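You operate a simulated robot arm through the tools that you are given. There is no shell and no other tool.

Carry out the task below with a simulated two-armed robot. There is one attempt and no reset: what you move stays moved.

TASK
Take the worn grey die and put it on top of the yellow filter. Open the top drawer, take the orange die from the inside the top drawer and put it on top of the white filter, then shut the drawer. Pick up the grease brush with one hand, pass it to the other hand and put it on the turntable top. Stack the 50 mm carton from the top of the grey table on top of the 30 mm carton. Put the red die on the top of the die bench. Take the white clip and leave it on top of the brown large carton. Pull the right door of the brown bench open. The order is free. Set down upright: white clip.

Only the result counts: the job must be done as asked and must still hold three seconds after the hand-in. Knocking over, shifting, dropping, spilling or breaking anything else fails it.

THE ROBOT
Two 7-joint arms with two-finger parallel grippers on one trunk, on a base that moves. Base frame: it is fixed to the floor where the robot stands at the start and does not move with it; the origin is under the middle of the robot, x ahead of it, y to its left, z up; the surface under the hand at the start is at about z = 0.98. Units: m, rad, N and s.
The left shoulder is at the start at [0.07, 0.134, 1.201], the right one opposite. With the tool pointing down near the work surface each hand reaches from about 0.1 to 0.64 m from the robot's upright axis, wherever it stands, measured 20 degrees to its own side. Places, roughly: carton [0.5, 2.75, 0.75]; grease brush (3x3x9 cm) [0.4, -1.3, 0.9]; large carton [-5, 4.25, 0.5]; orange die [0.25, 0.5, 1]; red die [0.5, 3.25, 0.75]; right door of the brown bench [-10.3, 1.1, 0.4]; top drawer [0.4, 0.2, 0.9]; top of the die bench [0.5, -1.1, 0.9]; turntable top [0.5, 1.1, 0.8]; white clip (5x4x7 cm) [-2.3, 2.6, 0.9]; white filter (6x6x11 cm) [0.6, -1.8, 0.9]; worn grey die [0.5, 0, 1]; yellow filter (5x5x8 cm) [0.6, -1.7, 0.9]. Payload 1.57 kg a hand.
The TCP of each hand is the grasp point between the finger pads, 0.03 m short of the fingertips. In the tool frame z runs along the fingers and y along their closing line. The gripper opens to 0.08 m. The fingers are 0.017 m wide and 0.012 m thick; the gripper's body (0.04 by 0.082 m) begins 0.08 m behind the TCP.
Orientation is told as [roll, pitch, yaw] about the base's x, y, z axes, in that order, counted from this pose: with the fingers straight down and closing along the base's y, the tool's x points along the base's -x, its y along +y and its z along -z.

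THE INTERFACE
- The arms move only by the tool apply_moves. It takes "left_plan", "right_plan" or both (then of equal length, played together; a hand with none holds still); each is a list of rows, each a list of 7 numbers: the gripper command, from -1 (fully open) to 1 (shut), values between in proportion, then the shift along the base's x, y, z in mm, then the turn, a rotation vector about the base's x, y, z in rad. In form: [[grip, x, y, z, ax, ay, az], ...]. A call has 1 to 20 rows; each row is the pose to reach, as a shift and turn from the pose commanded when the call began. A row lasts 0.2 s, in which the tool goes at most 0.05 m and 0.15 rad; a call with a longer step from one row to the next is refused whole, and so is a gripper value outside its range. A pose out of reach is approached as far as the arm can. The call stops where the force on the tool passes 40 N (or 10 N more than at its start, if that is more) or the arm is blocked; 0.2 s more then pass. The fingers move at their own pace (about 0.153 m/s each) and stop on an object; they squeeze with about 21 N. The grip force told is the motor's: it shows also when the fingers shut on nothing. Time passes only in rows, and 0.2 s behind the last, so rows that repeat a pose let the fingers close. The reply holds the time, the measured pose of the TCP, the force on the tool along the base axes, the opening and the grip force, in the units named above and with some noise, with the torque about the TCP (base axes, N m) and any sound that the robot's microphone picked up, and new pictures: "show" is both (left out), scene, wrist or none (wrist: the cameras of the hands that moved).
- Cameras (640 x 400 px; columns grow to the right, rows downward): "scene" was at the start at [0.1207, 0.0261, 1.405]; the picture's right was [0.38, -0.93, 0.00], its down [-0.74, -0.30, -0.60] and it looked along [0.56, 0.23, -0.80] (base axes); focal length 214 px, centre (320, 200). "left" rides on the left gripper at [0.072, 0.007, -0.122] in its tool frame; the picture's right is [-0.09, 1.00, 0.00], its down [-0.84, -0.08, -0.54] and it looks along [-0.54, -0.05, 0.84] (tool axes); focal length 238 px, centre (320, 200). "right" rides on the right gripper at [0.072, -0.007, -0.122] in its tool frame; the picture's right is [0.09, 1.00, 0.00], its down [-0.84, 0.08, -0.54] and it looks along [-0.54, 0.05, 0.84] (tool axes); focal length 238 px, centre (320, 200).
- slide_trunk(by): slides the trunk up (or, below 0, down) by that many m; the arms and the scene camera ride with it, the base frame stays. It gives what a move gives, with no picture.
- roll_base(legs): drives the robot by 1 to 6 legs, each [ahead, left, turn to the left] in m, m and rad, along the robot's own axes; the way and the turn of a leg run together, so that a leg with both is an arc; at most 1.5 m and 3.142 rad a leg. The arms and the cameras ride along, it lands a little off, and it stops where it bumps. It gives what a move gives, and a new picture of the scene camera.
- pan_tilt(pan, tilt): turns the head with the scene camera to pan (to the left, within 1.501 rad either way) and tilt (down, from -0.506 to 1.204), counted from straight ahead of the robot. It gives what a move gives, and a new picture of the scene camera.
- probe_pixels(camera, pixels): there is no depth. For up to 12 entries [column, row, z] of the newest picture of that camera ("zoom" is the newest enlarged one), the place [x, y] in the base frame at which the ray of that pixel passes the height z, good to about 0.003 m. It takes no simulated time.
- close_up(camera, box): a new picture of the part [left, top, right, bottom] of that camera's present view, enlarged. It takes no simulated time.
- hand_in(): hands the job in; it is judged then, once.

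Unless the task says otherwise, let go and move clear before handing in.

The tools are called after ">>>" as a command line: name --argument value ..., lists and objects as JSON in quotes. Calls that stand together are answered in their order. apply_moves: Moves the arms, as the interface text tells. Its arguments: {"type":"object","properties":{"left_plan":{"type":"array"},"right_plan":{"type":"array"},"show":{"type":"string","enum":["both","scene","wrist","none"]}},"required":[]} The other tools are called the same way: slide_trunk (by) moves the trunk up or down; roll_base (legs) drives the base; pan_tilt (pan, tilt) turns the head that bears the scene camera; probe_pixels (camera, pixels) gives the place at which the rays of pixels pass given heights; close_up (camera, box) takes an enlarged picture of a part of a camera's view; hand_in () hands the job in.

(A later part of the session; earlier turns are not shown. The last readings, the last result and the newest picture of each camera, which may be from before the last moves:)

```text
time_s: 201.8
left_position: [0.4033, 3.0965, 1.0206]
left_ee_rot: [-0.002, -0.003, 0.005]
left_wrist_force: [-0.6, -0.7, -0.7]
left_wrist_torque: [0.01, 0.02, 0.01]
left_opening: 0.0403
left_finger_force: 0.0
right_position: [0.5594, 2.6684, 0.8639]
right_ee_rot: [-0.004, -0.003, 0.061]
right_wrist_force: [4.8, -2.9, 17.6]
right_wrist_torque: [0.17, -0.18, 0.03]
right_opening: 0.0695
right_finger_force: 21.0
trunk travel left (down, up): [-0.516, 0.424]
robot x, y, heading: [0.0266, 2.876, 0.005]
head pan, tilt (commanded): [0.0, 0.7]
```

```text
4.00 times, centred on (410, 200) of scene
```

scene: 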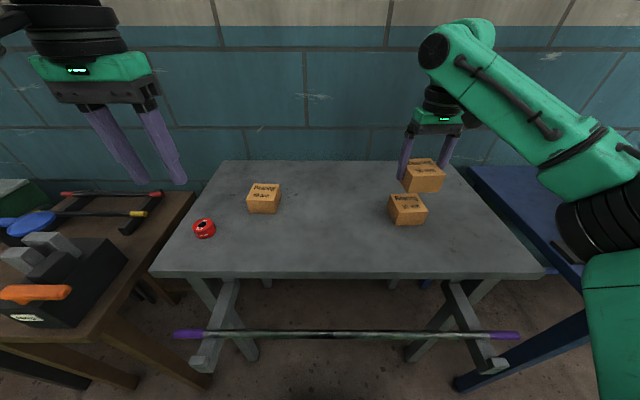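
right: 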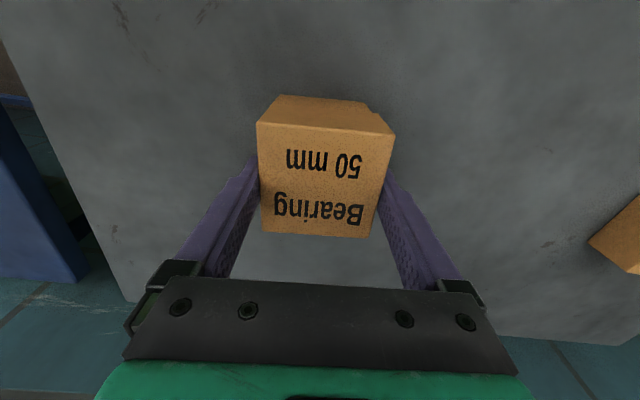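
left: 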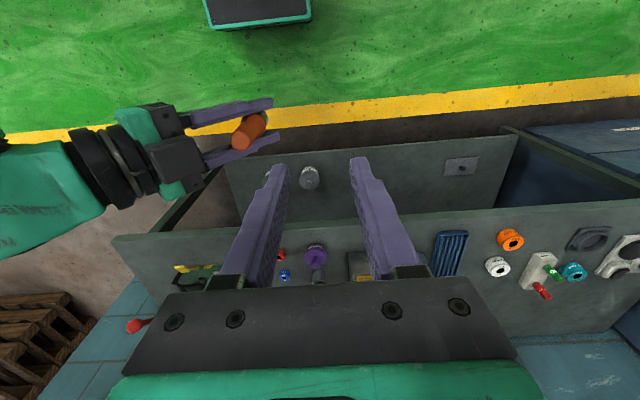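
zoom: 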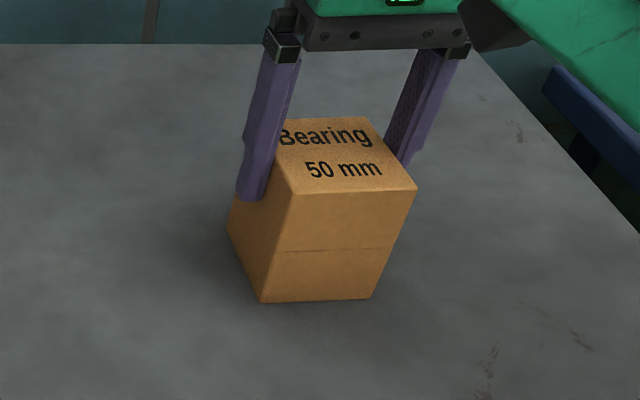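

The cartons are flush on top of each other with 20 N contact. I release and rise straight up.

>>> apply_moves --right_plan '[[0.5, 0, 0, 1, 0, 0, 0], [-0.5, 0, 0, 1, 0, 0, 0], [-1, 0, 0, 1, 0, 0, 0], [-1, 0, 0, 1, 0, 0, 0], [-1, 0, 0, 15, 0, 0, 0], [-1, 0, 0, 35, 0, 0, 0], [-1, 0, 0, 70, 0, 0, 0], [-1, -20, 0, 110, 0, 0, 0], [-1, -60, 0, 140, 0, 0, 0], [-1, -100, 0, 150, 0, 0, -0.05]]' --show "both"

>>> close_up --camera "scene" --box '[340, 150, 480, 250]'

```text
time_s: 204.0
left_position: [0.4021, 3.0966, 1.0202]
left_ee_rot: [0.0, -0.005, 0.006]
left_wrist_force: [-0.1, -0.3, -0.6]
left_wrist_torque: [0.03, -0.04, -0.01]
left_opening: 0.04
left_finger_force: 0.0
right_position: [0.4572, 2.6656, 1.0119]
right_ee_rot: [-0.004, 0.001, 0.011]
right_wrist_force: [-0.4, 0.6, 0.5]
right_wrist_torque: [0.02, -0.06, -0.01]
right_opening: 0.0798
right_finger_force: 0.1
trunk travel left (down, up): [-0.516, 0.424]
robot x, y, heading: [0.0265, 2.8751, 0.003]
head pan, tilt (commanded): [0.0, 0.7]
```

scene: 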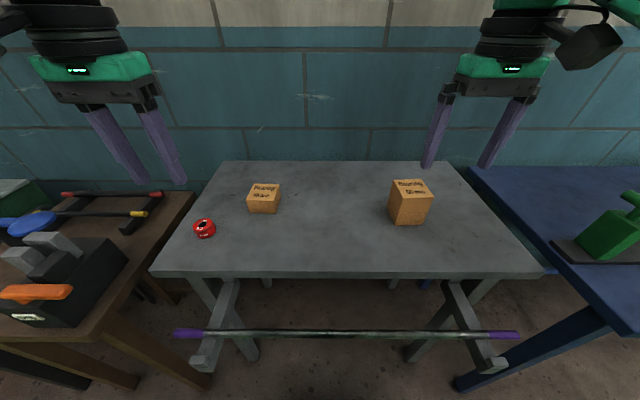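
right: 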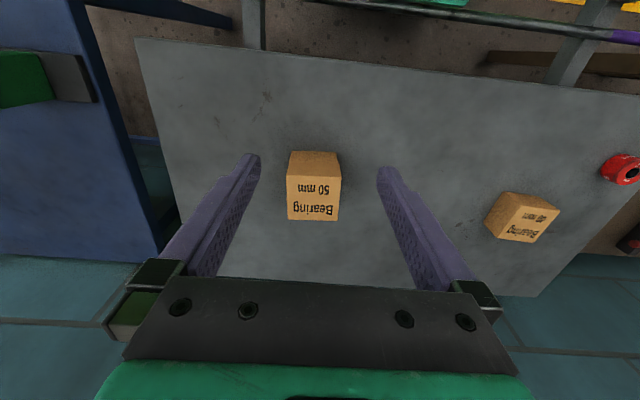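

```text
4.00 times, centred on (410, 200) of scene
```

zoom: 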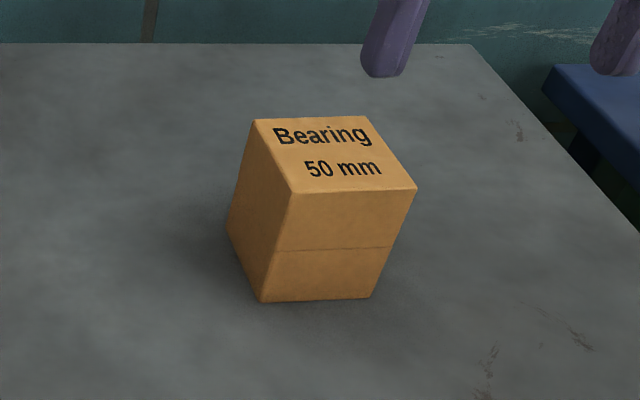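

The stack is neat. Next is the red die at (204,228); I locate it with the scene and left cameras.

>>> close_up --camera "scene" --box '[180, 210, 230, 245]'

>>> probe_pixels --camera "scene" --pixels '[[204, 225, 0.795], [204, 225, 0.8], [204, 235, 0.775]]'

>>> close_up --camera "left" --box '[300, 120, 400, 200]'

>>> probe_pixels --camera "zoom" --pixels '[[275, 200, 0.795], [275, 200, 0.8]]'

```text
11.43 times, centred on (205, 228) of scene
```

zoom: 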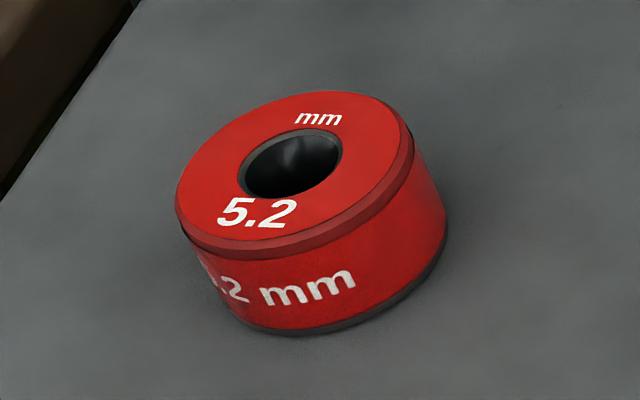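

```text
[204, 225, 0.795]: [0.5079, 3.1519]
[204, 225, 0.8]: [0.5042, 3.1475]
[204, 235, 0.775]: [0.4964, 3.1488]
```

```text
5.00 times, centred on (350, 160) of left
```

zoom: 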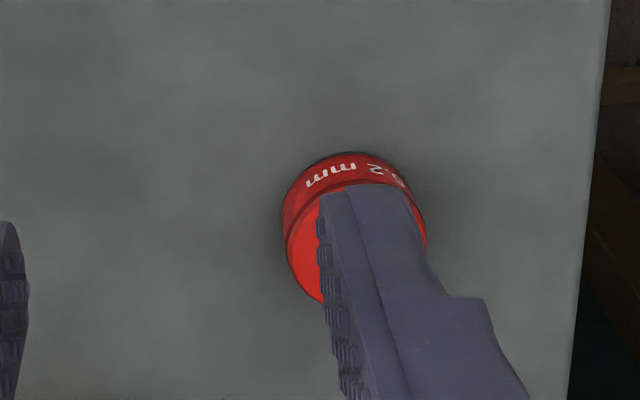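

```text
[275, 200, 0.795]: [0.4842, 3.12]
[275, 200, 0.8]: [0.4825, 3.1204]
```

The red die (5.2) is near (0.50,3.15). I bring the left hand above it.

>>> apply_moves --left_plan '[[-0.5, 25, 14, -20, 0, 0, 0], [-0.5, 50, 28, -40, 0, 0, 0], [-0.5, 75, 42, -60, 0, 0, 0], [-0.5, 98, 53, -90, 0, 0, 0], [-0.5, 98, 53, -90, 0, 0, 0]]' --show "wrist"

>>> close_up --camera "left" --box '[250, 80, 390, 180]'

```text
time_s: 205.2
left_position: [0.5017, 3.1482, 0.9321]
left_ee_rot: [0.002, -0.002, 0.006]
left_wrist_force: [-0.7, -0.7, -0.4]
left_wrist_torque: [-0.02, -0.01, -0.01]
left_opening: 0.06
left_finger_force: 0.1
right_position: [0.4576, 2.6664, 1.013]
right_ee_rot: [-0.002, 0.001, 0.009]
right_wrist_force: [-0.3, 0.7, 0.7]
right_wrist_torque: [0.01, 0.01, 0.01]
right_opening: 0.0801
right_finger_force: 0.0
trunk travel left (down, up): [-0.516, 0.424]
robot x, y, heading: [0.0284, 2.8746, 0.005]
head pan, tilt (commanded): [0.0, 0.7]
```

left: 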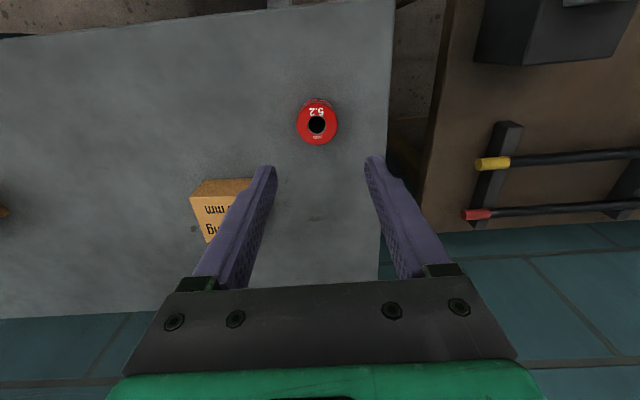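

```text
4.00 times, centred on (320, 130) of left
```

zoom: 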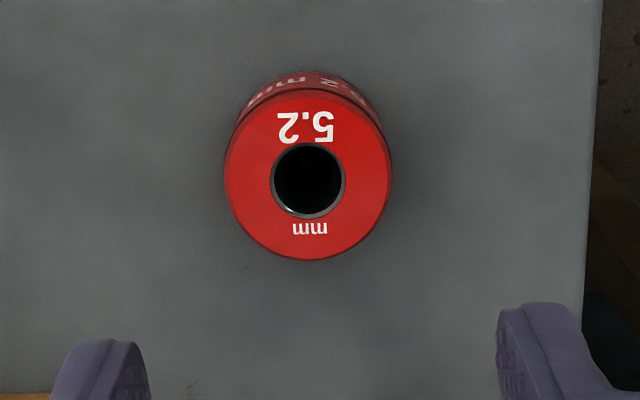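

>>> probe_pixels --camera "left" --pixels '[[317, 123.75, 0.795], [317, 123.75, 0.8], [317, 123.75, 0.805], [296.5, 123, 0.8], [337.5, 123, 0.8]]'

```text
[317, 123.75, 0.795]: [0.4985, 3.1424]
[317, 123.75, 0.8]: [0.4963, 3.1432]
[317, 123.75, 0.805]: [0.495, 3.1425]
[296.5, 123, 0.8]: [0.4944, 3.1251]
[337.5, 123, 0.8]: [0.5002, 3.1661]
```

The die's centre is at (0.497,3.143), about 42 mm wide. I descend to TCP z≈0.811 and grip it.

>>> apply_moves --left_plan '[[-0.5, -5, -4, -40, 0, 0, 0], [-0.5, -5, -4, -80, 0, 0, 0], [-0.5, -5, -4, -110, 0, 0, 0], [-0.5, -5, -4, -121, 0, 0, 0], [-0.5, -5, -4, -121, 0, 0, 0], [0.2, -5, -4, -121, 0, 0, 0], [1, -5, -4, -121, 0, 0, 0], [1, -5, -4, -121, 0, 0, 0], [1, -5, -4, -121, 0, 0, 0]]' --show "wrist"

```text
time_s: 207.2
left_position: [0.4977, 3.144, 0.81]
left_ee_rot: [0.001, -0.006, 0.005]
left_wrist_force: [5.6, 7.0, 22.7]
left_wrist_torque: [0.3, 0.07, 0.07]
left_opening: 0.0424
left_finger_force: 20.8
right_position: [0.4567, 2.667, 1.0124]
right_ee_rot: [-0.004, -0.002, 0.011]
right_wrist_force: [0.8, -0.9, 0.2]
right_wrist_torque: [0.03, -0.04, 0.04]
right_opening: 0.08
right_finger_force: 0.0
trunk travel left (down, up): [-0.516, 0.424]
robot x, y, heading: [0.0257, 2.8741, 0.005]
head pan, tilt (commanded): [0.0, 0.7]
```

left: 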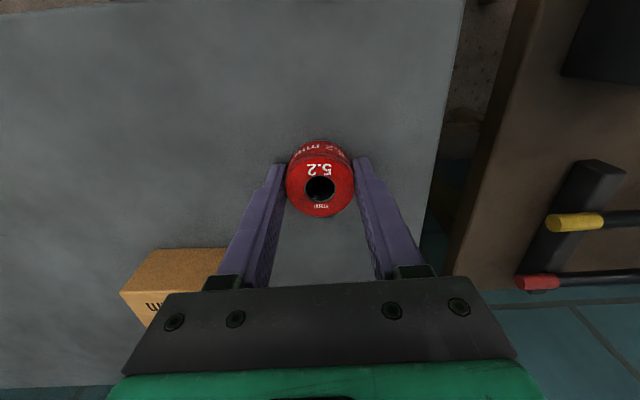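

The tips just touch the table (23 N) and the die is gripped at 42 mm. I lift it and retract both hands.

>>> apply_moves --left_plan '[[1, 0, 0, 10, 0, 0, 0], [1, 0, 0, 40, 0, 0, 0], [1, 0, 0, 85, 0, 0, 0], [1, -20, 0, 130, 0, 0, 0], [1, -60, 0, 170, 0, 0, 0], [1, -100, 0, 200, 0, 0, 0], [1, -100, 0, 200, 0, 0, 0]]' --show "both"

```text
refused: row 5 steps farther than a row can; nothing moved
```

>>> apply_moves --left_plan '[[1, 0, 0, 10, 0, 0, 0], [1, 0, 0, 40, 0, 0, 0], [1, 0, 0, 85, 0, 0, 0], [1, -15, 0, 125, 0, 0, 0], [1, -45, 0, 160, 0, 0, 0], [1, -75, 0, 190, 0, 0, 0], [1, -100, 0, 200, 0, 0, 0], [1, -100, 0, 200, 0, 0, 0]]' --show "both"

```text
time_s: 209.0
left_position: [0.3986, 3.1446, 1.0086]
left_ee_rot: [-0.001, -0.003, 0.006]
left_wrist_force: [0.8, 0.2, -3.5]
left_wrist_torque: [0.02, 0.0, -0.03]
left_opening: 0.0426
left_finger_force: 20.6
right_position: [0.4592, 2.666, 1.0118]
right_ee_rot: [-0.004, 0.002, 0.012]
right_wrist_force: [-0.4, 0.3, -0.7]
right_wrist_torque: [-0.02, 0.01, 0.02]
right_opening: 0.0799
right_finger_force: 0.0
trunk travel left (down, up): [-0.516, 0.424]
robot x, y, heading: [0.0281, 2.8753, 0.001]
head pan, tilt (commanded): [0.0, 0.7]
```

scene: 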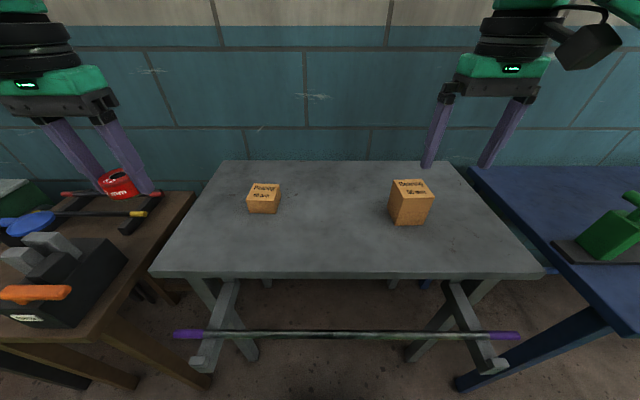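
left: 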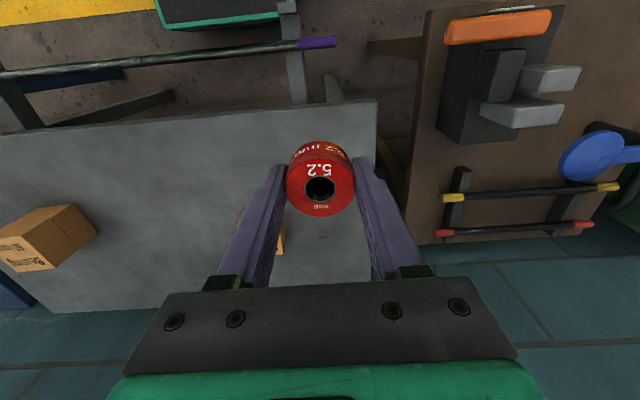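

The red die is in the left hand. I back off, raise the trunk, and drive right along the aisle to the die bench.

>>> roll_base --legs '[[-0.5, 0, 0], [0, -1.25, 0], [0, -1.25, 0], [0, -1.2, 0]]'

>>> slide_trunk --by 0.2

>>> pan_tilt --pan 0.0 --tilt 0.6

```text
time_s: 229.4
left_position: [-0.0876, -0.5623, 1.0085]
left_ee_rot: [-0.002, -0.001, -0.002]
left_wrist_force: [0.5, 0.2, -2.7]
left_wrist_torque: [-0.04, 0.0, 0.02]
left_opening: 0.0423
left_finger_force: 20.7
right_position: [-0.0311, -1.0398, 1.0114]
right_ee_rot: [-0.003, 0.002, 0.005]
right_wrist_force: [-0.6, 0.1, -0.2]
right_wrist_torque: [-0.02, 0.03, 0.02]
right_opening: 0.08
right_finger_force: 0.0
trunk travel left (down, up): [-0.516, 0.424]
robot x, y, heading: [-0.4568, -0.8325, -0.001]
head pan, tilt (commanded): [0.0, 0.7]
```

scene: 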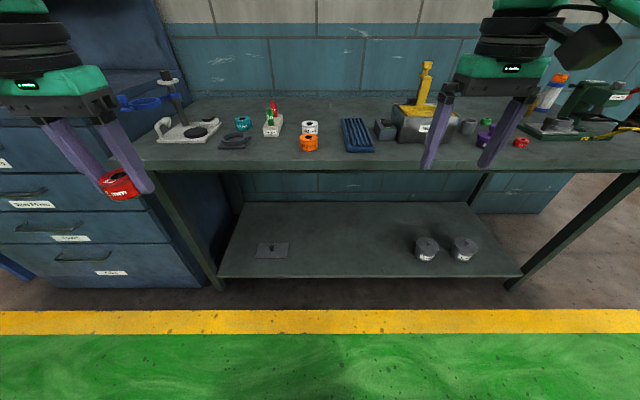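

```text
time_s: 231.6
left_position: [-0.0886, -0.5616, 1.2071]
left_ee_rot: [0.001, -0.002, -0.003]
left_wrist_force: [-0.7, -0.9, -2.7]
left_wrist_torque: [-0.01, -0.01, -0.01]
left_opening: 0.042
left_finger_force: 21.1
right_position: [-0.0312, -1.0405, 1.2123]
right_ee_rot: [-0.003, 0.001, 0.004]
right_wrist_force: [0.6, -0.2, 0.3]
right_wrist_torque: [0.01, 0.01, -0.01]
right_opening: 0.0799
right_finger_force: 0.0
trunk travel left (down, up): [-0.716, 0.224]
robot x, y, heading: [-0.4599, -0.8289, -0.003]
head pan, tilt (commanded): [0.0, 0.7]
```

```text
time_s: 232.3
left_position: [-0.087, -0.5627, 1.2074]
left_ee_rot: [-0.002, -0.002, -0.001]
left_wrist_force: [-0.5, -0.6, -2.8]
left_wrist_torque: [0.02, 0.01, 0.02]
left_opening: 0.0423
left_finger_force: 21.1
right_position: [-0.0308, -1.0407, 1.212]
right_ee_rot: [-0.004, 0.001, 0.003]
right_wrist_force: [0.9, -0.3, 1.1]
right_wrist_torque: [-0.04, -0.01, 0.0]
right_opening: 0.0799
right_finger_force: 0.0
trunk travel left (down, up): [-0.716, 0.224]
robot x, y, heading: [-0.4618, -0.8308, -0.002]
head pan, tilt (commanded): [0.0, 0.6]
```

scene: 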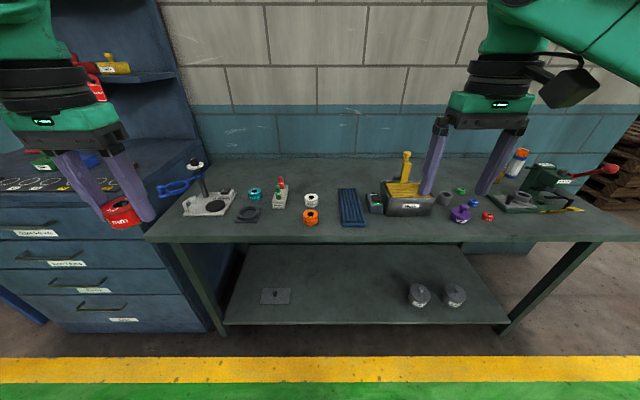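

The die bench is the long grey-green table (z≈0.857). There is free space near its front edge around (280,228), which I probe with its neighbours.

>>> probe_pixels --camera "scene" --pixels '[[280, 228, 0.857], [311, 222, 0.857], [248, 220, 0.857], [205, 214, 0.857], [280, 240, 0.857], [290, 208, 0.857], [340, 228, 0.857], [311, 206, 0.857]]'

```text
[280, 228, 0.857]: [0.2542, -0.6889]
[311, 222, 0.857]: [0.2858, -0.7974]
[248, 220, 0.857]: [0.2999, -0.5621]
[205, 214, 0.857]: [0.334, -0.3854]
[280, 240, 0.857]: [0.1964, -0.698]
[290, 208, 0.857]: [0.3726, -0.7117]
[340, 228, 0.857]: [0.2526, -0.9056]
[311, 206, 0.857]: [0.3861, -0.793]
```

I choose (0.29,-0.68), 0.1 m or more from its neighbours. I drive up and move the die over the spot.

>>> roll_base --legs '[[0.35, 0, 0]]'

>>> apply_moves --left_plan '[[1, 7, -30, -30, 0, 0, 0], [1, 14, -60, -60, 0, 0, 0], [1, 21, -90, -90, 0, 0, 0], [1, 27, -117, -130, 0, 0, 0], [1, 27, -117, -170, 0, 0, 0], [1, 27, -117, -210, 0, 0, 0], [1, 27, -117, -240, 0, 0, 0], [1, 27, -117, -240, 0, 0, 0]]' --show "both"

```text
time_s: 234.6
left_position: [0.2672, -0.5658, 1.2078]
left_ee_rot: [-0.001, -0.002, -0.008]
left_wrist_force: [-0.2, -0.1, -3.5]
left_wrist_torque: [-0.01, 0.03, 0.04]
left_opening: 0.0421
left_finger_force: 21.2
right_position: [0.3212, -1.0442, 1.2136]
right_ee_rot: [-0.003, -0.001, -0.003]
right_wrist_force: [-0.2, -0.5, -0.5]
right_wrist_torque: [-0.06, 0.0, -0.02]
right_opening: 0.0799
right_finger_force: 0.0
trunk travel left (down, up): [-0.716, 0.224]
robot x, y, heading: [-0.1036, -0.828, -0.011]
head pan, tilt (commanded): [0.0, 0.6]
```

scene: 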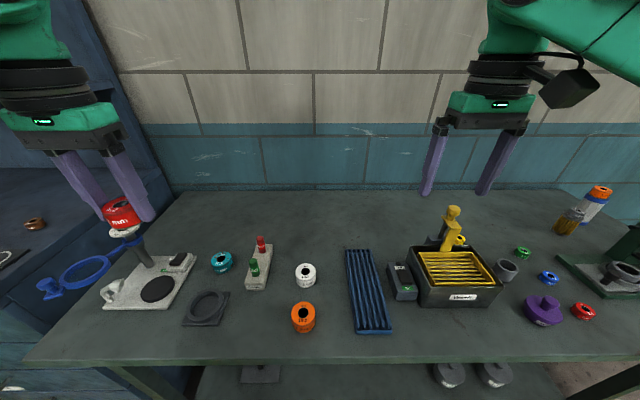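

```text
time_s: 236.4
left_position: [0.2935, -0.6847, 0.9661]
left_ee_rot: [0.0, -0.001, -0.008]
left_wrist_force: [-0.4, 0.1, -2.5]
left_wrist_torque: [-0.02, 0.02, -0.03]
left_opening: 0.042
left_finger_force: 20.8
right_position: [0.3227, -1.0457, 1.2115]
right_ee_rot: [-0.003, 0.002, -0.001]
right_wrist_force: [-1.2, 0.4, -0.5]
right_wrist_torque: [-0.04, 0.0, -0.03]
right_opening: 0.08
right_finger_force: 0.1
trunk travel left (down, up): [-0.716, 0.224]
robot x, y, heading: [-0.1059, -0.8276, -0.003]
head pan, tilt (commanded): [0.0, 0.6]
```

scene: 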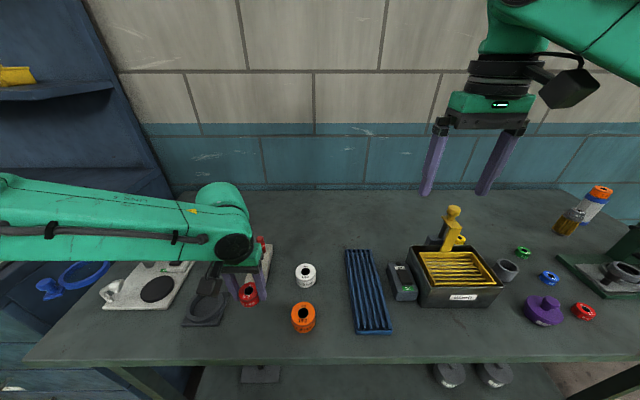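
left: 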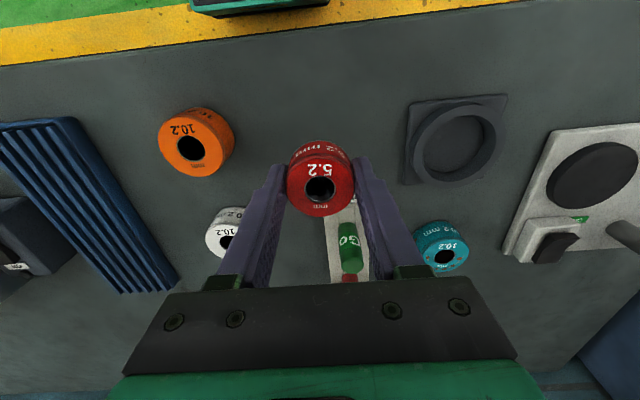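

The landing spot below the hand is clear (orange die at (195,143), black part from column 407). I lower to contact near z≈0.887.

>>> apply_moves --left_plan '[[1, 0, 0, -30, 0, 0, 0], [1, 0, 0, -60, 0, 0, 0], [1, 0, 0, -72, 0, 0, 0], [1, 0, 0, -77, 0, 0, 0], [1, 0, 0, -77, 0, 0, 0]]' --show "wrist"

```text
time_s: 237.6
left_position: [0.2966, -0.6835, 0.8906]
left_ee_rot: [-0.003, -0.002, -0.007]
left_wrist_force: [-0.3, 0.0, -2.9]
left_wrist_torque: [0.01, 0.0, 0.01]
left_opening: 0.0419
left_finger_force: 21.1
right_position: [0.3229, -1.0448, 1.2097]
right_ee_rot: [-0.004, 0.0, -0.002]
right_wrist_force: [-0.4, 0.0, -0.1]
right_wrist_torque: [-0.03, -0.02, -0.04]
right_opening: 0.08
right_finger_force: 0.1
trunk travel left (down, up): [-0.716, 0.224]
robot x, y, heading: [-0.1068, -0.8296, -0.01]
head pan, tilt (commanded): [0.0, 0.6]
```

left: 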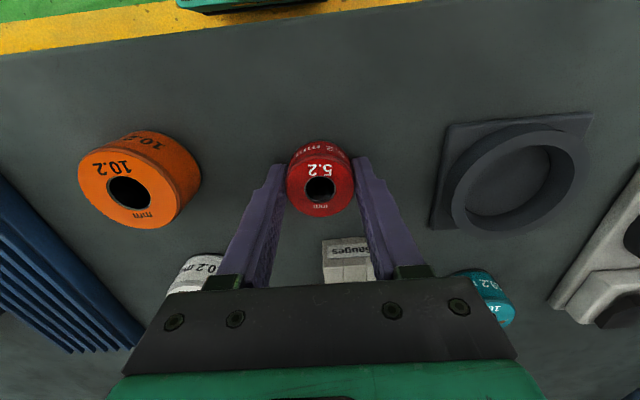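

>>> apply_moves --left_plan '[[1, 0, 0, -3, 0, 0, 0], [1, 0, 0, -5, 0, 0, 0], [1, 0, 0, -5, 0, 0, 0]]' --show "none"

```text
time_s: 238.4
left_position: [0.296, -0.6835, 0.8901]
left_ee_rot: [0.0, -0.017, -0.009]
left_wrist_force: [-5.7, 3.3, 18.8]
left_wrist_torque: [0.24, 0.42, 0.01]
left_opening: 0.042
left_finger_force: 21.4
right_position: [0.3189, -1.0454, 1.2138]
right_ee_rot: [-0.004, -0.002, -0.002]
right_wrist_force: [-0.2, 0.5, -0.4]
right_wrist_torque: [-0.01, -0.01, 0.02]
right_opening: 0.08
right_finger_force: 0.2
trunk travel left (down, up): [-0.716, 0.224]
robot x, y, heading: [-0.1036, -0.8311, -0.005]
head pan, tilt (commanded): [0.0, 0.6]
stopped in row 3 (left hand): the force on the tool passed its limit at 41 N (the readings are from after the stop); the commanded pose is now the measured one
```

Contact is firm now. I release the die and rise.

>>> apply_moves --left_plan '[[0.3, 0, 0, 1, 0, 0, 0], [-0.2, 0, 0, 1, 0, 0, 0], [-0.5, 0, 0, 1, 0, 0, 0], [-0.5, 0, 0, 30, 0, 0, 0], [-0.5, 0, 0, 75, 0, 0, 0], [-0.5, -10, 0, 120, 0, 0, 0], [-0.5, -30, 0, 160, 0, 0, 0], [-0.5, -30, 0, 200, 0, 0, 0]]' --show "both"

```text
time_s: 240.2
left_position: [0.2657, -0.6838, 1.0898]
left_ee_rot: [0.0, -0.01, -0.008]
left_wrist_force: [0.3, 0.4, 0.3]
left_wrist_torque: [-0.02, -0.01, 0.03]
left_opening: 0.06
left_finger_force: 0.0
right_position: [0.322, -1.0444, 1.2117]
right_ee_rot: [-0.003, 0.0, -0.002]
right_wrist_force: [-0.1, 0.2, -0.4]
right_wrist_torque: [0.03, 0.02, 0.02]
right_opening: 0.0801
right_finger_force: 0.0
trunk travel left (down, up): [-0.716, 0.224]
robot x, y, heading: [-0.1052, -0.8283, -0.008]
head pan, tilt (commanded): [0.0, 0.6]
```

scene: 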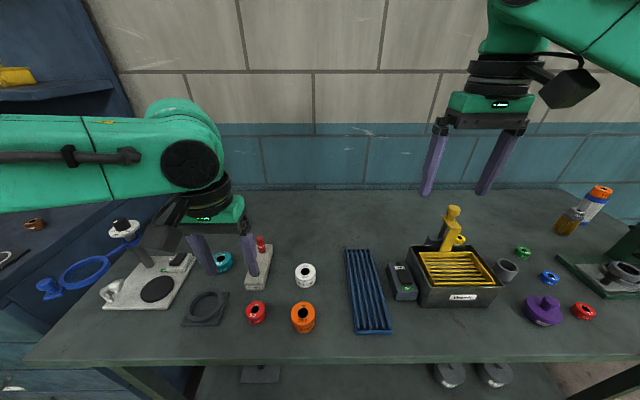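
left: 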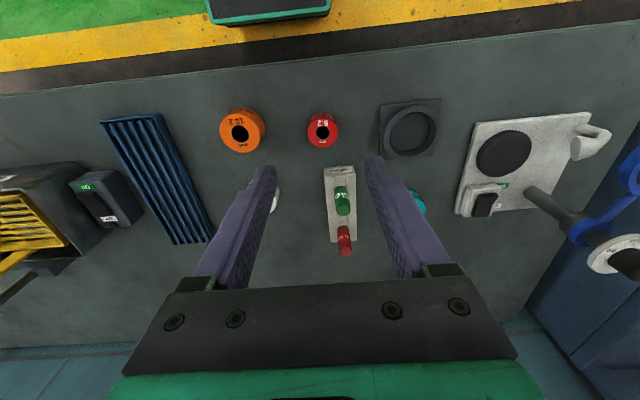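

The red die stands on the die bench at (256,312). Now for the white clip at about (-2.3,2.6): I back into the aisle and turn around to see what lies behind.

>>> roll_base --legs '[[-0.45, 0, 0], [0, 0, 1.571]]'

>>> pan_tilt --pan 0.9 --tilt 0.2

>>> pan_tilt --pan 1.5 --tilt 0.2

>>> pan_tilt --pan 0.2 --tilt 0.2

```text
time_s: 246.8
left_position: [-0.7196, -0.4584, 1.0889]
left_ee_rot: [0.002, -0.011, 1.593]
left_wrist_force: [-0.1, -0.2, 0.5]
left_wrist_torque: [0.01, 0.02, -0.01]
left_opening: 0.0601
left_finger_force: 0.2
right_position: [-0.3608, -0.3919, 1.2124]
right_ee_rot: [-0.003, 0.001, 1.598]
right_wrist_force: [0.0, 0.2, 0.2]
right_wrist_torque: [0.0, 0.0, -0.03]
right_opening: 0.08
right_finger_force: 0.2
trunk travel left (down, up): [-0.716, 0.224]
robot x, y, heading: [-0.5644, -0.8266, 1.592]
head pan, tilt (commanded): [0.0, 0.6]
```

scene: 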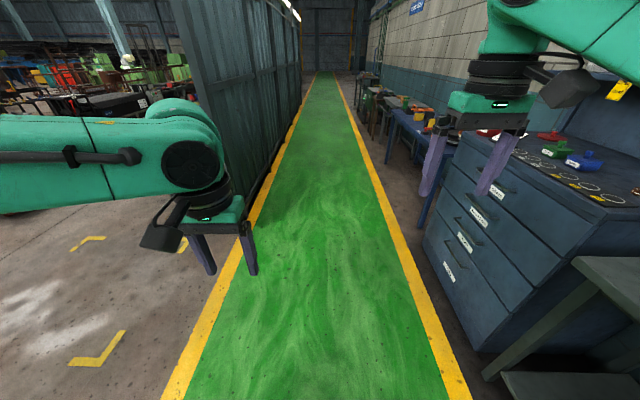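

```text
time_s: 248.0
left_position: [-0.7197, -0.4576, 1.0871]
left_ee_rot: [-0.002, -0.012, 1.591]
left_wrist_force: [-0.8, 0.0, 0.1]
left_wrist_torque: [-0.01, 0.03, 0.01]
left_opening: 0.06
left_finger_force: 0.0
right_position: [-0.361, -0.3924, 1.2117]
right_ee_rot: [-0.004, 0.001, 1.598]
right_wrist_force: [0.4, 0.1, 0.3]
right_wrist_torque: [-0.02, 0.01, -0.01]
right_opening: 0.0798
right_finger_force: 0.1
trunk travel left (down, up): [-0.716, 0.224]
robot x, y, heading: [-0.562, -0.8281, 1.597]
head pan, tilt (commanded): [0.901, 0.201]
```

scene: 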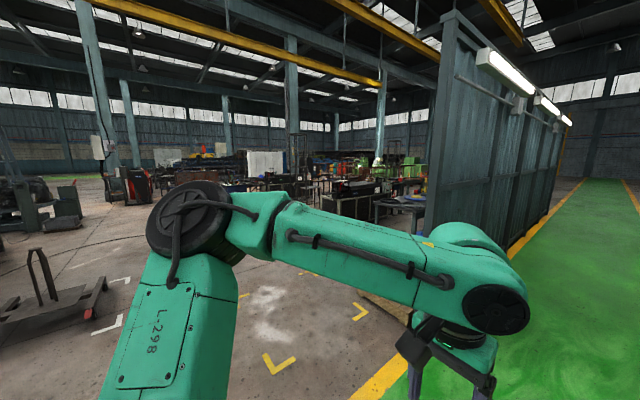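

```text
time_s: 249.0
left_position: [-0.7195, -0.4581, 1.0891]
left_ee_rot: [-0.003, -0.01, 1.592]
left_wrist_force: [0.4, 0.2, -0.5]
left_wrist_torque: [0.01, 0.04, 0.0]
left_opening: 0.06
left_finger_force: 0.1
right_position: [-0.3609, -0.3927, 1.211]
right_ee_rot: [-0.005, 0.0, 1.598]
right_wrist_force: [-0.2, -0.5, -1.0]
right_wrist_torque: [-0.03, 0.0, -0.01]
right_opening: 0.0798
right_finger_force: 0.1
trunk travel left (down, up): [-0.716, 0.224]
robot x, y, heading: [-0.5602, -0.8299, 1.592]
head pan, tilt (commanded): [1.499, 0.201]
```

scene: 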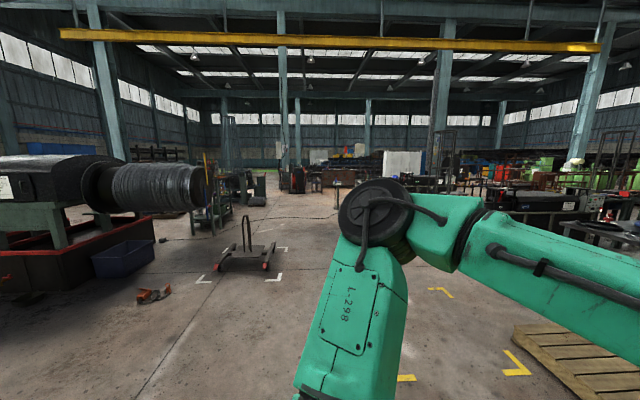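

```text
time_s: 250.5
left_position: [-0.7187, -0.4585, 1.088]
left_ee_rot: [-0.003, -0.01, 1.59]
left_wrist_force: [0.9, -0.1, 0.1]
left_wrist_torque: [-0.03, -0.02, 0.02]
left_opening: 0.06
left_finger_force: 0.1
right_position: [-0.3609, -0.3938, 1.2132]
right_ee_rot: [-0.003, 0.001, 1.6]
right_wrist_force: [0.4, -0.3, 0.2]
right_wrist_torque: [-0.02, 0.01, 0.01]
right_opening: 0.0798
right_finger_force: 0.1
trunk travel left (down, up): [-0.716, 0.224]
robot x, y, heading: [-0.561, -0.8269, 1.597]
head pan, tilt (commanded): [0.201, 0.201]
```

scene: 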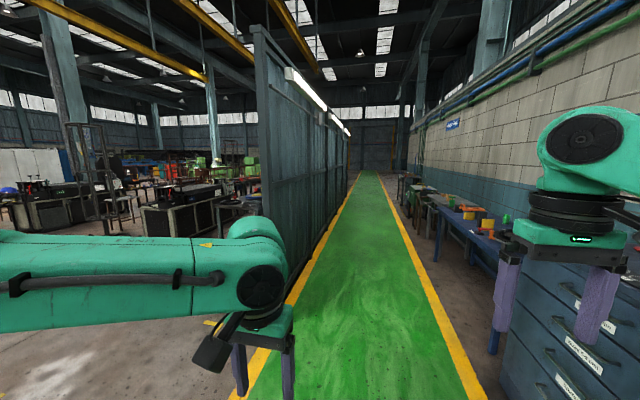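

A partition runs along the aisle's left from about y≈0.5; the clip must be behind it, in the hall to the left. I look at the floor on the way there to avoid obstacles such as the wooden pallet.

>>> pan_tilt --pan 1.3 --tilt 0.5

>>> probe_pixels --camera "scene" --pixels '[[320, 100, 0.0], [320, 150, 0.0], [400, 200, 0.0], [480, 200, 0.0], [560, 200, 0.0], [560, 100, 0.0], [480, 120, 0.0], [200, 150, 0.0], [250, 120, 0.0]]'

```text
time_s: 251.8
left_position: [-0.7187, -0.4578, 1.0887]
left_ee_rot: [-0.002, -0.011, 1.591]
left_wrist_force: [0.2, 0.6, -0.1]
left_wrist_torque: [0.01, -0.02, -0.01]
left_opening: 0.0602
left_finger_force: 0.0
right_position: [-0.3604, -0.3931, 1.2113]
right_ee_rot: [-0.005, 0.002, 1.597]
right_wrist_force: [-0.6, 0.2, 1.0]
right_wrist_torque: [0.04, -0.01, -0.02]
right_opening: 0.0798
right_finger_force: 0.1
trunk travel left (down, up): [-0.716, 0.224]
robot x, y, heading: [-0.5611, -0.8262, 1.599]
head pan, tilt (commanded): [1.3, 0.499]
```

scene: 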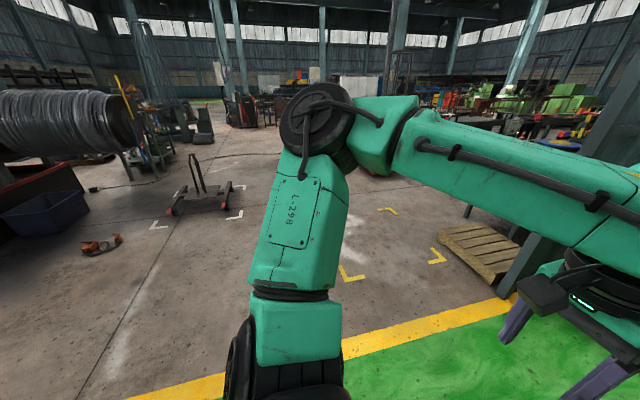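

```text
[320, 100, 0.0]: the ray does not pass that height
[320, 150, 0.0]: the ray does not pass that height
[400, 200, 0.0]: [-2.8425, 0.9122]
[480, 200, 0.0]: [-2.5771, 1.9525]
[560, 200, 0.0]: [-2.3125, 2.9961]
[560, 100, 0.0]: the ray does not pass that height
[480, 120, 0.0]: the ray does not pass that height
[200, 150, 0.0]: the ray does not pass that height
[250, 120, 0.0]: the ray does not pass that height
```

>>> probe_pixels --camera "scene" --pixels '[[440, 235, 0.1], [495, 285, 0.1], [515, 240, 0.1], [470, 225, 0.1], [200, 212, 0.0], [170, 215, 0.0], [232, 185, 0.0], [100, 245, 0.0], [345, 275, 0.0], [388, 210, 0.0], [440, 258, 0.0], [310, 330, 0.0]]'

```text
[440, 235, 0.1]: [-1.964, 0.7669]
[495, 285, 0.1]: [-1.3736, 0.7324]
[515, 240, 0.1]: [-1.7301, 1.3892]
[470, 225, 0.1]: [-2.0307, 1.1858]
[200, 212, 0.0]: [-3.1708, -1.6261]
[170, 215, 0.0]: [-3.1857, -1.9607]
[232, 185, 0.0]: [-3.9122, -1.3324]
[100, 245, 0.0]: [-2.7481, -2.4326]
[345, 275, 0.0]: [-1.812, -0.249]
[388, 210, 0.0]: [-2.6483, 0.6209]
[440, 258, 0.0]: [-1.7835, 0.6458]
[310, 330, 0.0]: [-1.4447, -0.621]
```

The pallet occupies roughly x -2.0…-1.4, y 0.7…1.4, so I go around it: left to x≈-2.7, then look along +y.

>>> roll_base --legs '[[0, 1.4, -0.02], [0.5, 0.75, 0]]'

>>> pan_tilt --pan -0.1 --tilt 0.3

>>> pan_tilt --pan 0.8 --tilt 0.3

```text
time_s: 263.1
left_position: [-2.8453, 0.0177, 1.0889]
left_ee_rot: [0.001, -0.011, 1.572]
left_wrist_force: [0.3, -0.5, 0.4]
left_wrist_torque: [0.01, 0.01, 0.01]
left_opening: 0.0602
left_finger_force: 0.1
right_position: [-2.4846, 0.0756, 1.2128]
right_ee_rot: [-0.005, -0.001, 1.58]
right_wrist_force: [-0.3, -0.4, 0.0]
right_wrist_torque: [0.04, -0.04, 0.0]
right_opening: 0.0801
right_finger_force: 0.0
trunk travel left (down, up): [-0.716, 0.224]
robot x, y, heading: [-2.6979, -0.3595, 1.575]
head pan, tilt (commanded): [1.3, 0.499]
```

scene: 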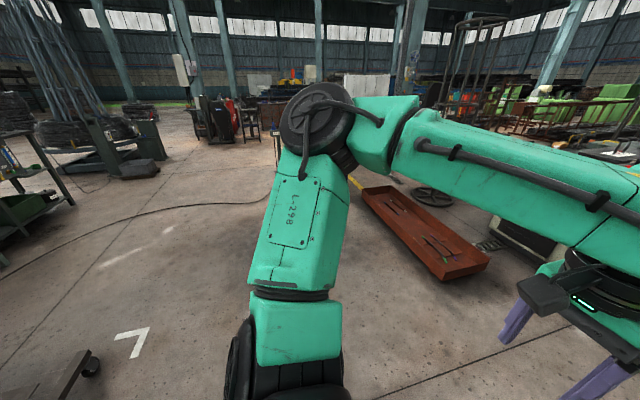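

```text
time_s: 264.6
left_position: [-2.8456, 0.0189, 1.0891]
left_ee_rot: [-0.001, -0.01, 1.574]
left_wrist_force: [0.0, -1.1, 0.0]
left_wrist_torque: [-0.02, -0.04, 0.01]
left_opening: 0.0603
left_finger_force: 0.0
right_position: [-2.4845, 0.0765, 1.212]
right_ee_rot: [-0.003, 0.002, 1.581]
right_wrist_force: [-0.6, 1.0, 0.3]
right_wrist_torque: [-0.03, -0.03, 0.0]
right_opening: 0.0798
right_finger_force: 0.0
trunk travel left (down, up): [-0.716, 0.224]
robot x, y, heading: [-2.6954, -0.353, 1.573]
head pan, tilt (commanded): [-0.099, 0.3]
```

scene: 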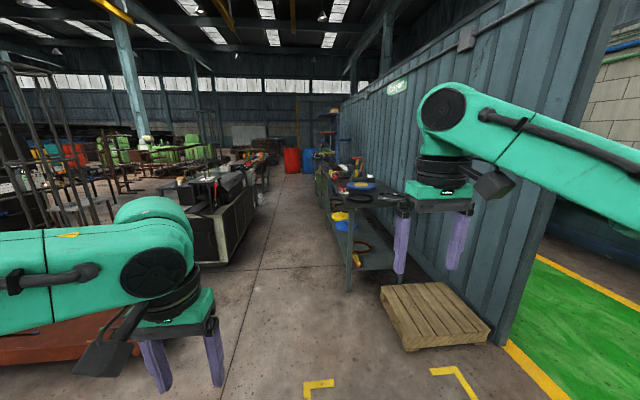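

```text
time_s: 265.8
left_position: [-2.8467, 0.0177, 1.0886]
left_ee_rot: [-0.001, -0.01, 1.573]
left_wrist_force: [-0.5, 0.3, 0.3]
left_wrist_torque: [0.0, 0.0, 0.01]
left_opening: 0.0601
left_finger_force: 0.0
right_position: [-2.4845, 0.0759, 1.2112]
right_ee_rot: [-0.004, 0.002, 1.581]
right_wrist_force: [0.7, -0.1, 0.5]
right_wrist_torque: [-0.03, 0.0, 0.0]
right_opening: 0.0798
right_finger_force: 0.0
trunk travel left (down, up): [-0.716, 0.224]
robot x, y, heading: [-2.6978, -0.3545, 1.569]
head pan, tilt (commanded): [0.799, 0.3]
```

scene: 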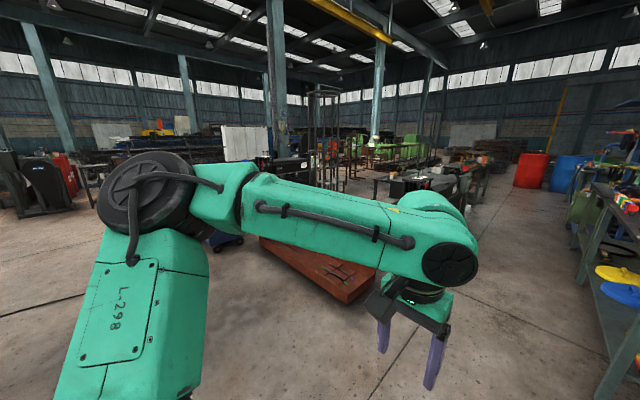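

The clip should be on the teal table along the partition's back side (right, around (345,200) in the second view). I look down the aisle's floor to measure its width.

>>> pan_tilt --pan 0.0 --tilt 0.4

>>> probe_pixels --camera "scene" --pixels '[[330, 262, 0.0], [330, 180, 0.85], [210, 235, 0.0], [240, 200, 0.0], [130, 300, 0.0], [20, 330, 0.1], [310, 150, 0.85], [250, 180, 0.0], [365, 300, 0.1]]'

>>> close_up --camera "scene" --box '[180, 100, 420, 250]'

```text
time_s: 266.9
left_position: [-2.8462, 0.0171, 1.0884]
left_ee_rot: [-0.002, -0.01, 1.573]
left_wrist_force: [-1.0, -0.2, 1.0]
left_wrist_torque: [0.01, 0.0, 0.0]
left_opening: 0.0598
left_finger_force: 0.1
right_position: [-2.4849, 0.0764, 1.2116]
right_ee_rot: [-0.005, 0.003, 1.579]
right_wrist_force: [-0.1, 0.4, -0.4]
right_wrist_torque: [-0.01, 0.02, -0.02]
right_opening: 0.08
right_finger_force: 0.1
trunk travel left (down, up): [-0.716, 0.224]
robot x, y, heading: [-2.6966, -0.3539, 1.571]
head pan, tilt (commanded): [0.0, 0.4]
```

scene: 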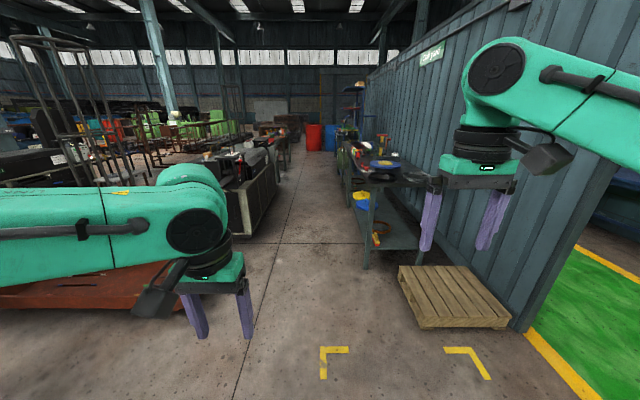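

```text
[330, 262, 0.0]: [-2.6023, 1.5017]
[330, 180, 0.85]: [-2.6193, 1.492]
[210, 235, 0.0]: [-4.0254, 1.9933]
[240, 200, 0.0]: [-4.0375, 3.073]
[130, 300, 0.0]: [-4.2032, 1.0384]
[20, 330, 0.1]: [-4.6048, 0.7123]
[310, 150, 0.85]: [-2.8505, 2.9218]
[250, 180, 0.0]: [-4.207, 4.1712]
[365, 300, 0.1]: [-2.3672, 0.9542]
```

```text
2.67 times, centred on (300, 175) of scene
```

zoom: 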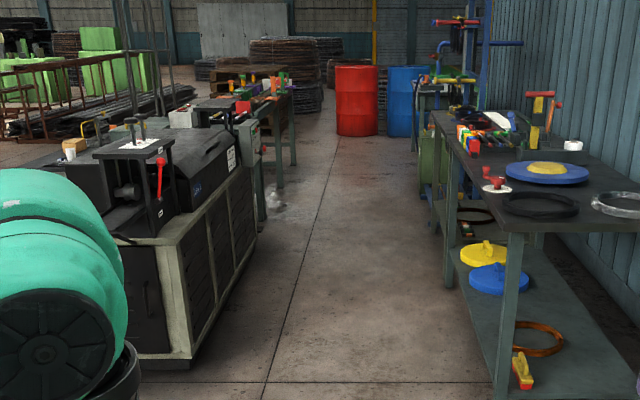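

The aisle between the black benches (x≈-3.7) and the teal table (front near x≈-2.35) is about 1.3 m wide. I drive along its middle to y≈2.5 and turn to face the table.

>>> roll_base --legs '[[1.4, 0.3, 0], [1.45, 0, 0], [0, 0, -1.571]]'

>>> pan_tilt --pan 0.0 --tilt 0.6

```text
time_s: 284.4
left_position: [-2.6541, 2.6095, 1.0882]
left_ee_rot: [-0.002, -0.01, 0.047]
left_wrist_force: [0.3, -0.5, -0.4]
left_wrist_torque: [-0.01, 0.03, 0.01]
left_opening: 0.0601
left_finger_force: 0.1
right_position: [-2.5788, 2.2521, 1.2115]
right_ee_rot: [-0.003, 0.003, 0.054]
right_wrist_force: [-0.7, -0.3, -1.8]
right_wrist_torque: [-0.01, 0.01, 0.01]
right_opening: 0.0799
right_finger_force: 0.2
trunk travel left (down, up): [-0.716, 0.224]
robot x, y, heading: [-3.0198, 2.4442, 0.048]
head pan, tilt (commanded): [0.0, 0.4]
```

scene: 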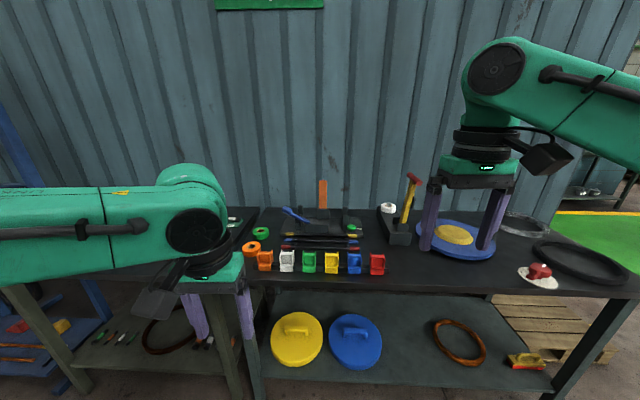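

```text
time_s: 285.1
left_position: [-2.6537, 2.6101, 1.088]
left_ee_rot: [-0.003, -0.011, 0.048]
left_wrist_force: [1.0, -0.5, 0.1]
left_wrist_torque: [0.04, 0.0, -0.01]
left_opening: 0.0601
left_finger_force: 0.2
right_position: [-2.5793, 2.2526, 1.2128]
right_ee_rot: [-0.003, 0.002, 0.051]
right_wrist_force: [0.0, 0.9, 1.1]
right_wrist_torque: [-0.03, 0.02, -0.03]
right_opening: 0.0797
right_finger_force: 0.0
trunk travel left (down, up): [-0.716, 0.224]
robot x, y, heading: [-3.0214, 2.4409, 0.046]
head pan, tilt (commanded): [0.0, 0.6]
```

scene: 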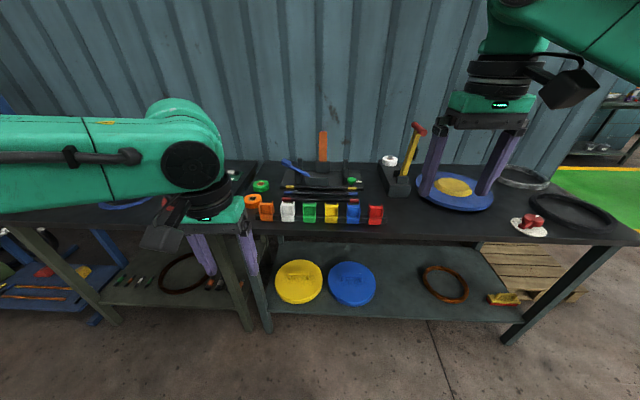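

A row of six coloured clips stands at the table's front: orange, white (288,210), green, yellow, blue, red. I zoom in on the white one.

>>> close_up --camera "scene" --box '[240, 180, 400, 240]'

>>> close_up --camera "left" --box '[0, 0, 640, 400]'

>>> probe_pixels --camera "scene" --pixels '[[288, 220, 0.88], [288, 220, 0.86], [310, 221, 0.86], [267, 219, 0.86], [288, 200, 0.93], [320, 237, 0.86]]'

```text
4.00 times, centred on (320, 210) of scene
```

zoom: 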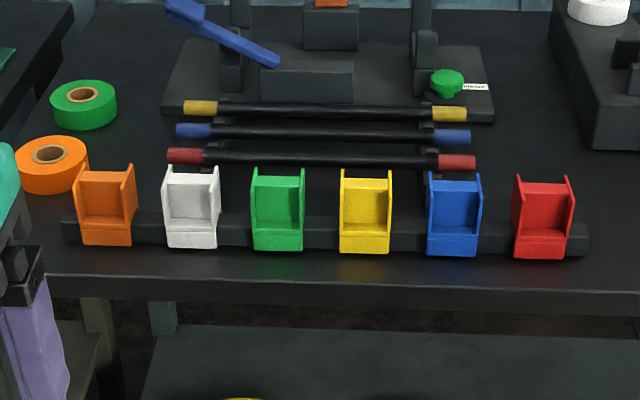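

```text
1.00 times, centred on (320, 200) of left (not enlarged: the box is as wide or as high as the picture)
```

zoom: 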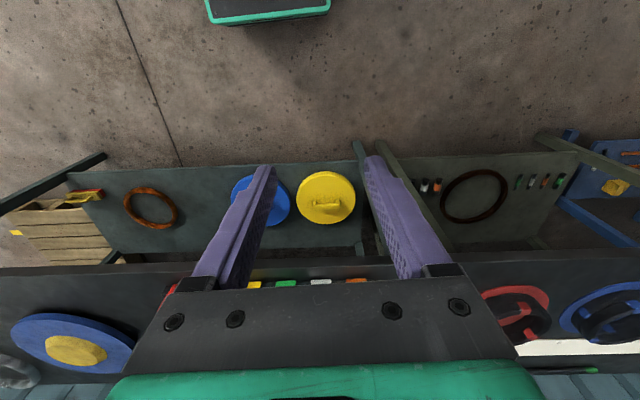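

```text
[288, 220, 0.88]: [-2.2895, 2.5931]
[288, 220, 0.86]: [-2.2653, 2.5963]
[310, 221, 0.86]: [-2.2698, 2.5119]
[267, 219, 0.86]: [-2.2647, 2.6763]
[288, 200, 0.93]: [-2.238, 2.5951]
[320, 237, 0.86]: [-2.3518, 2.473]
```

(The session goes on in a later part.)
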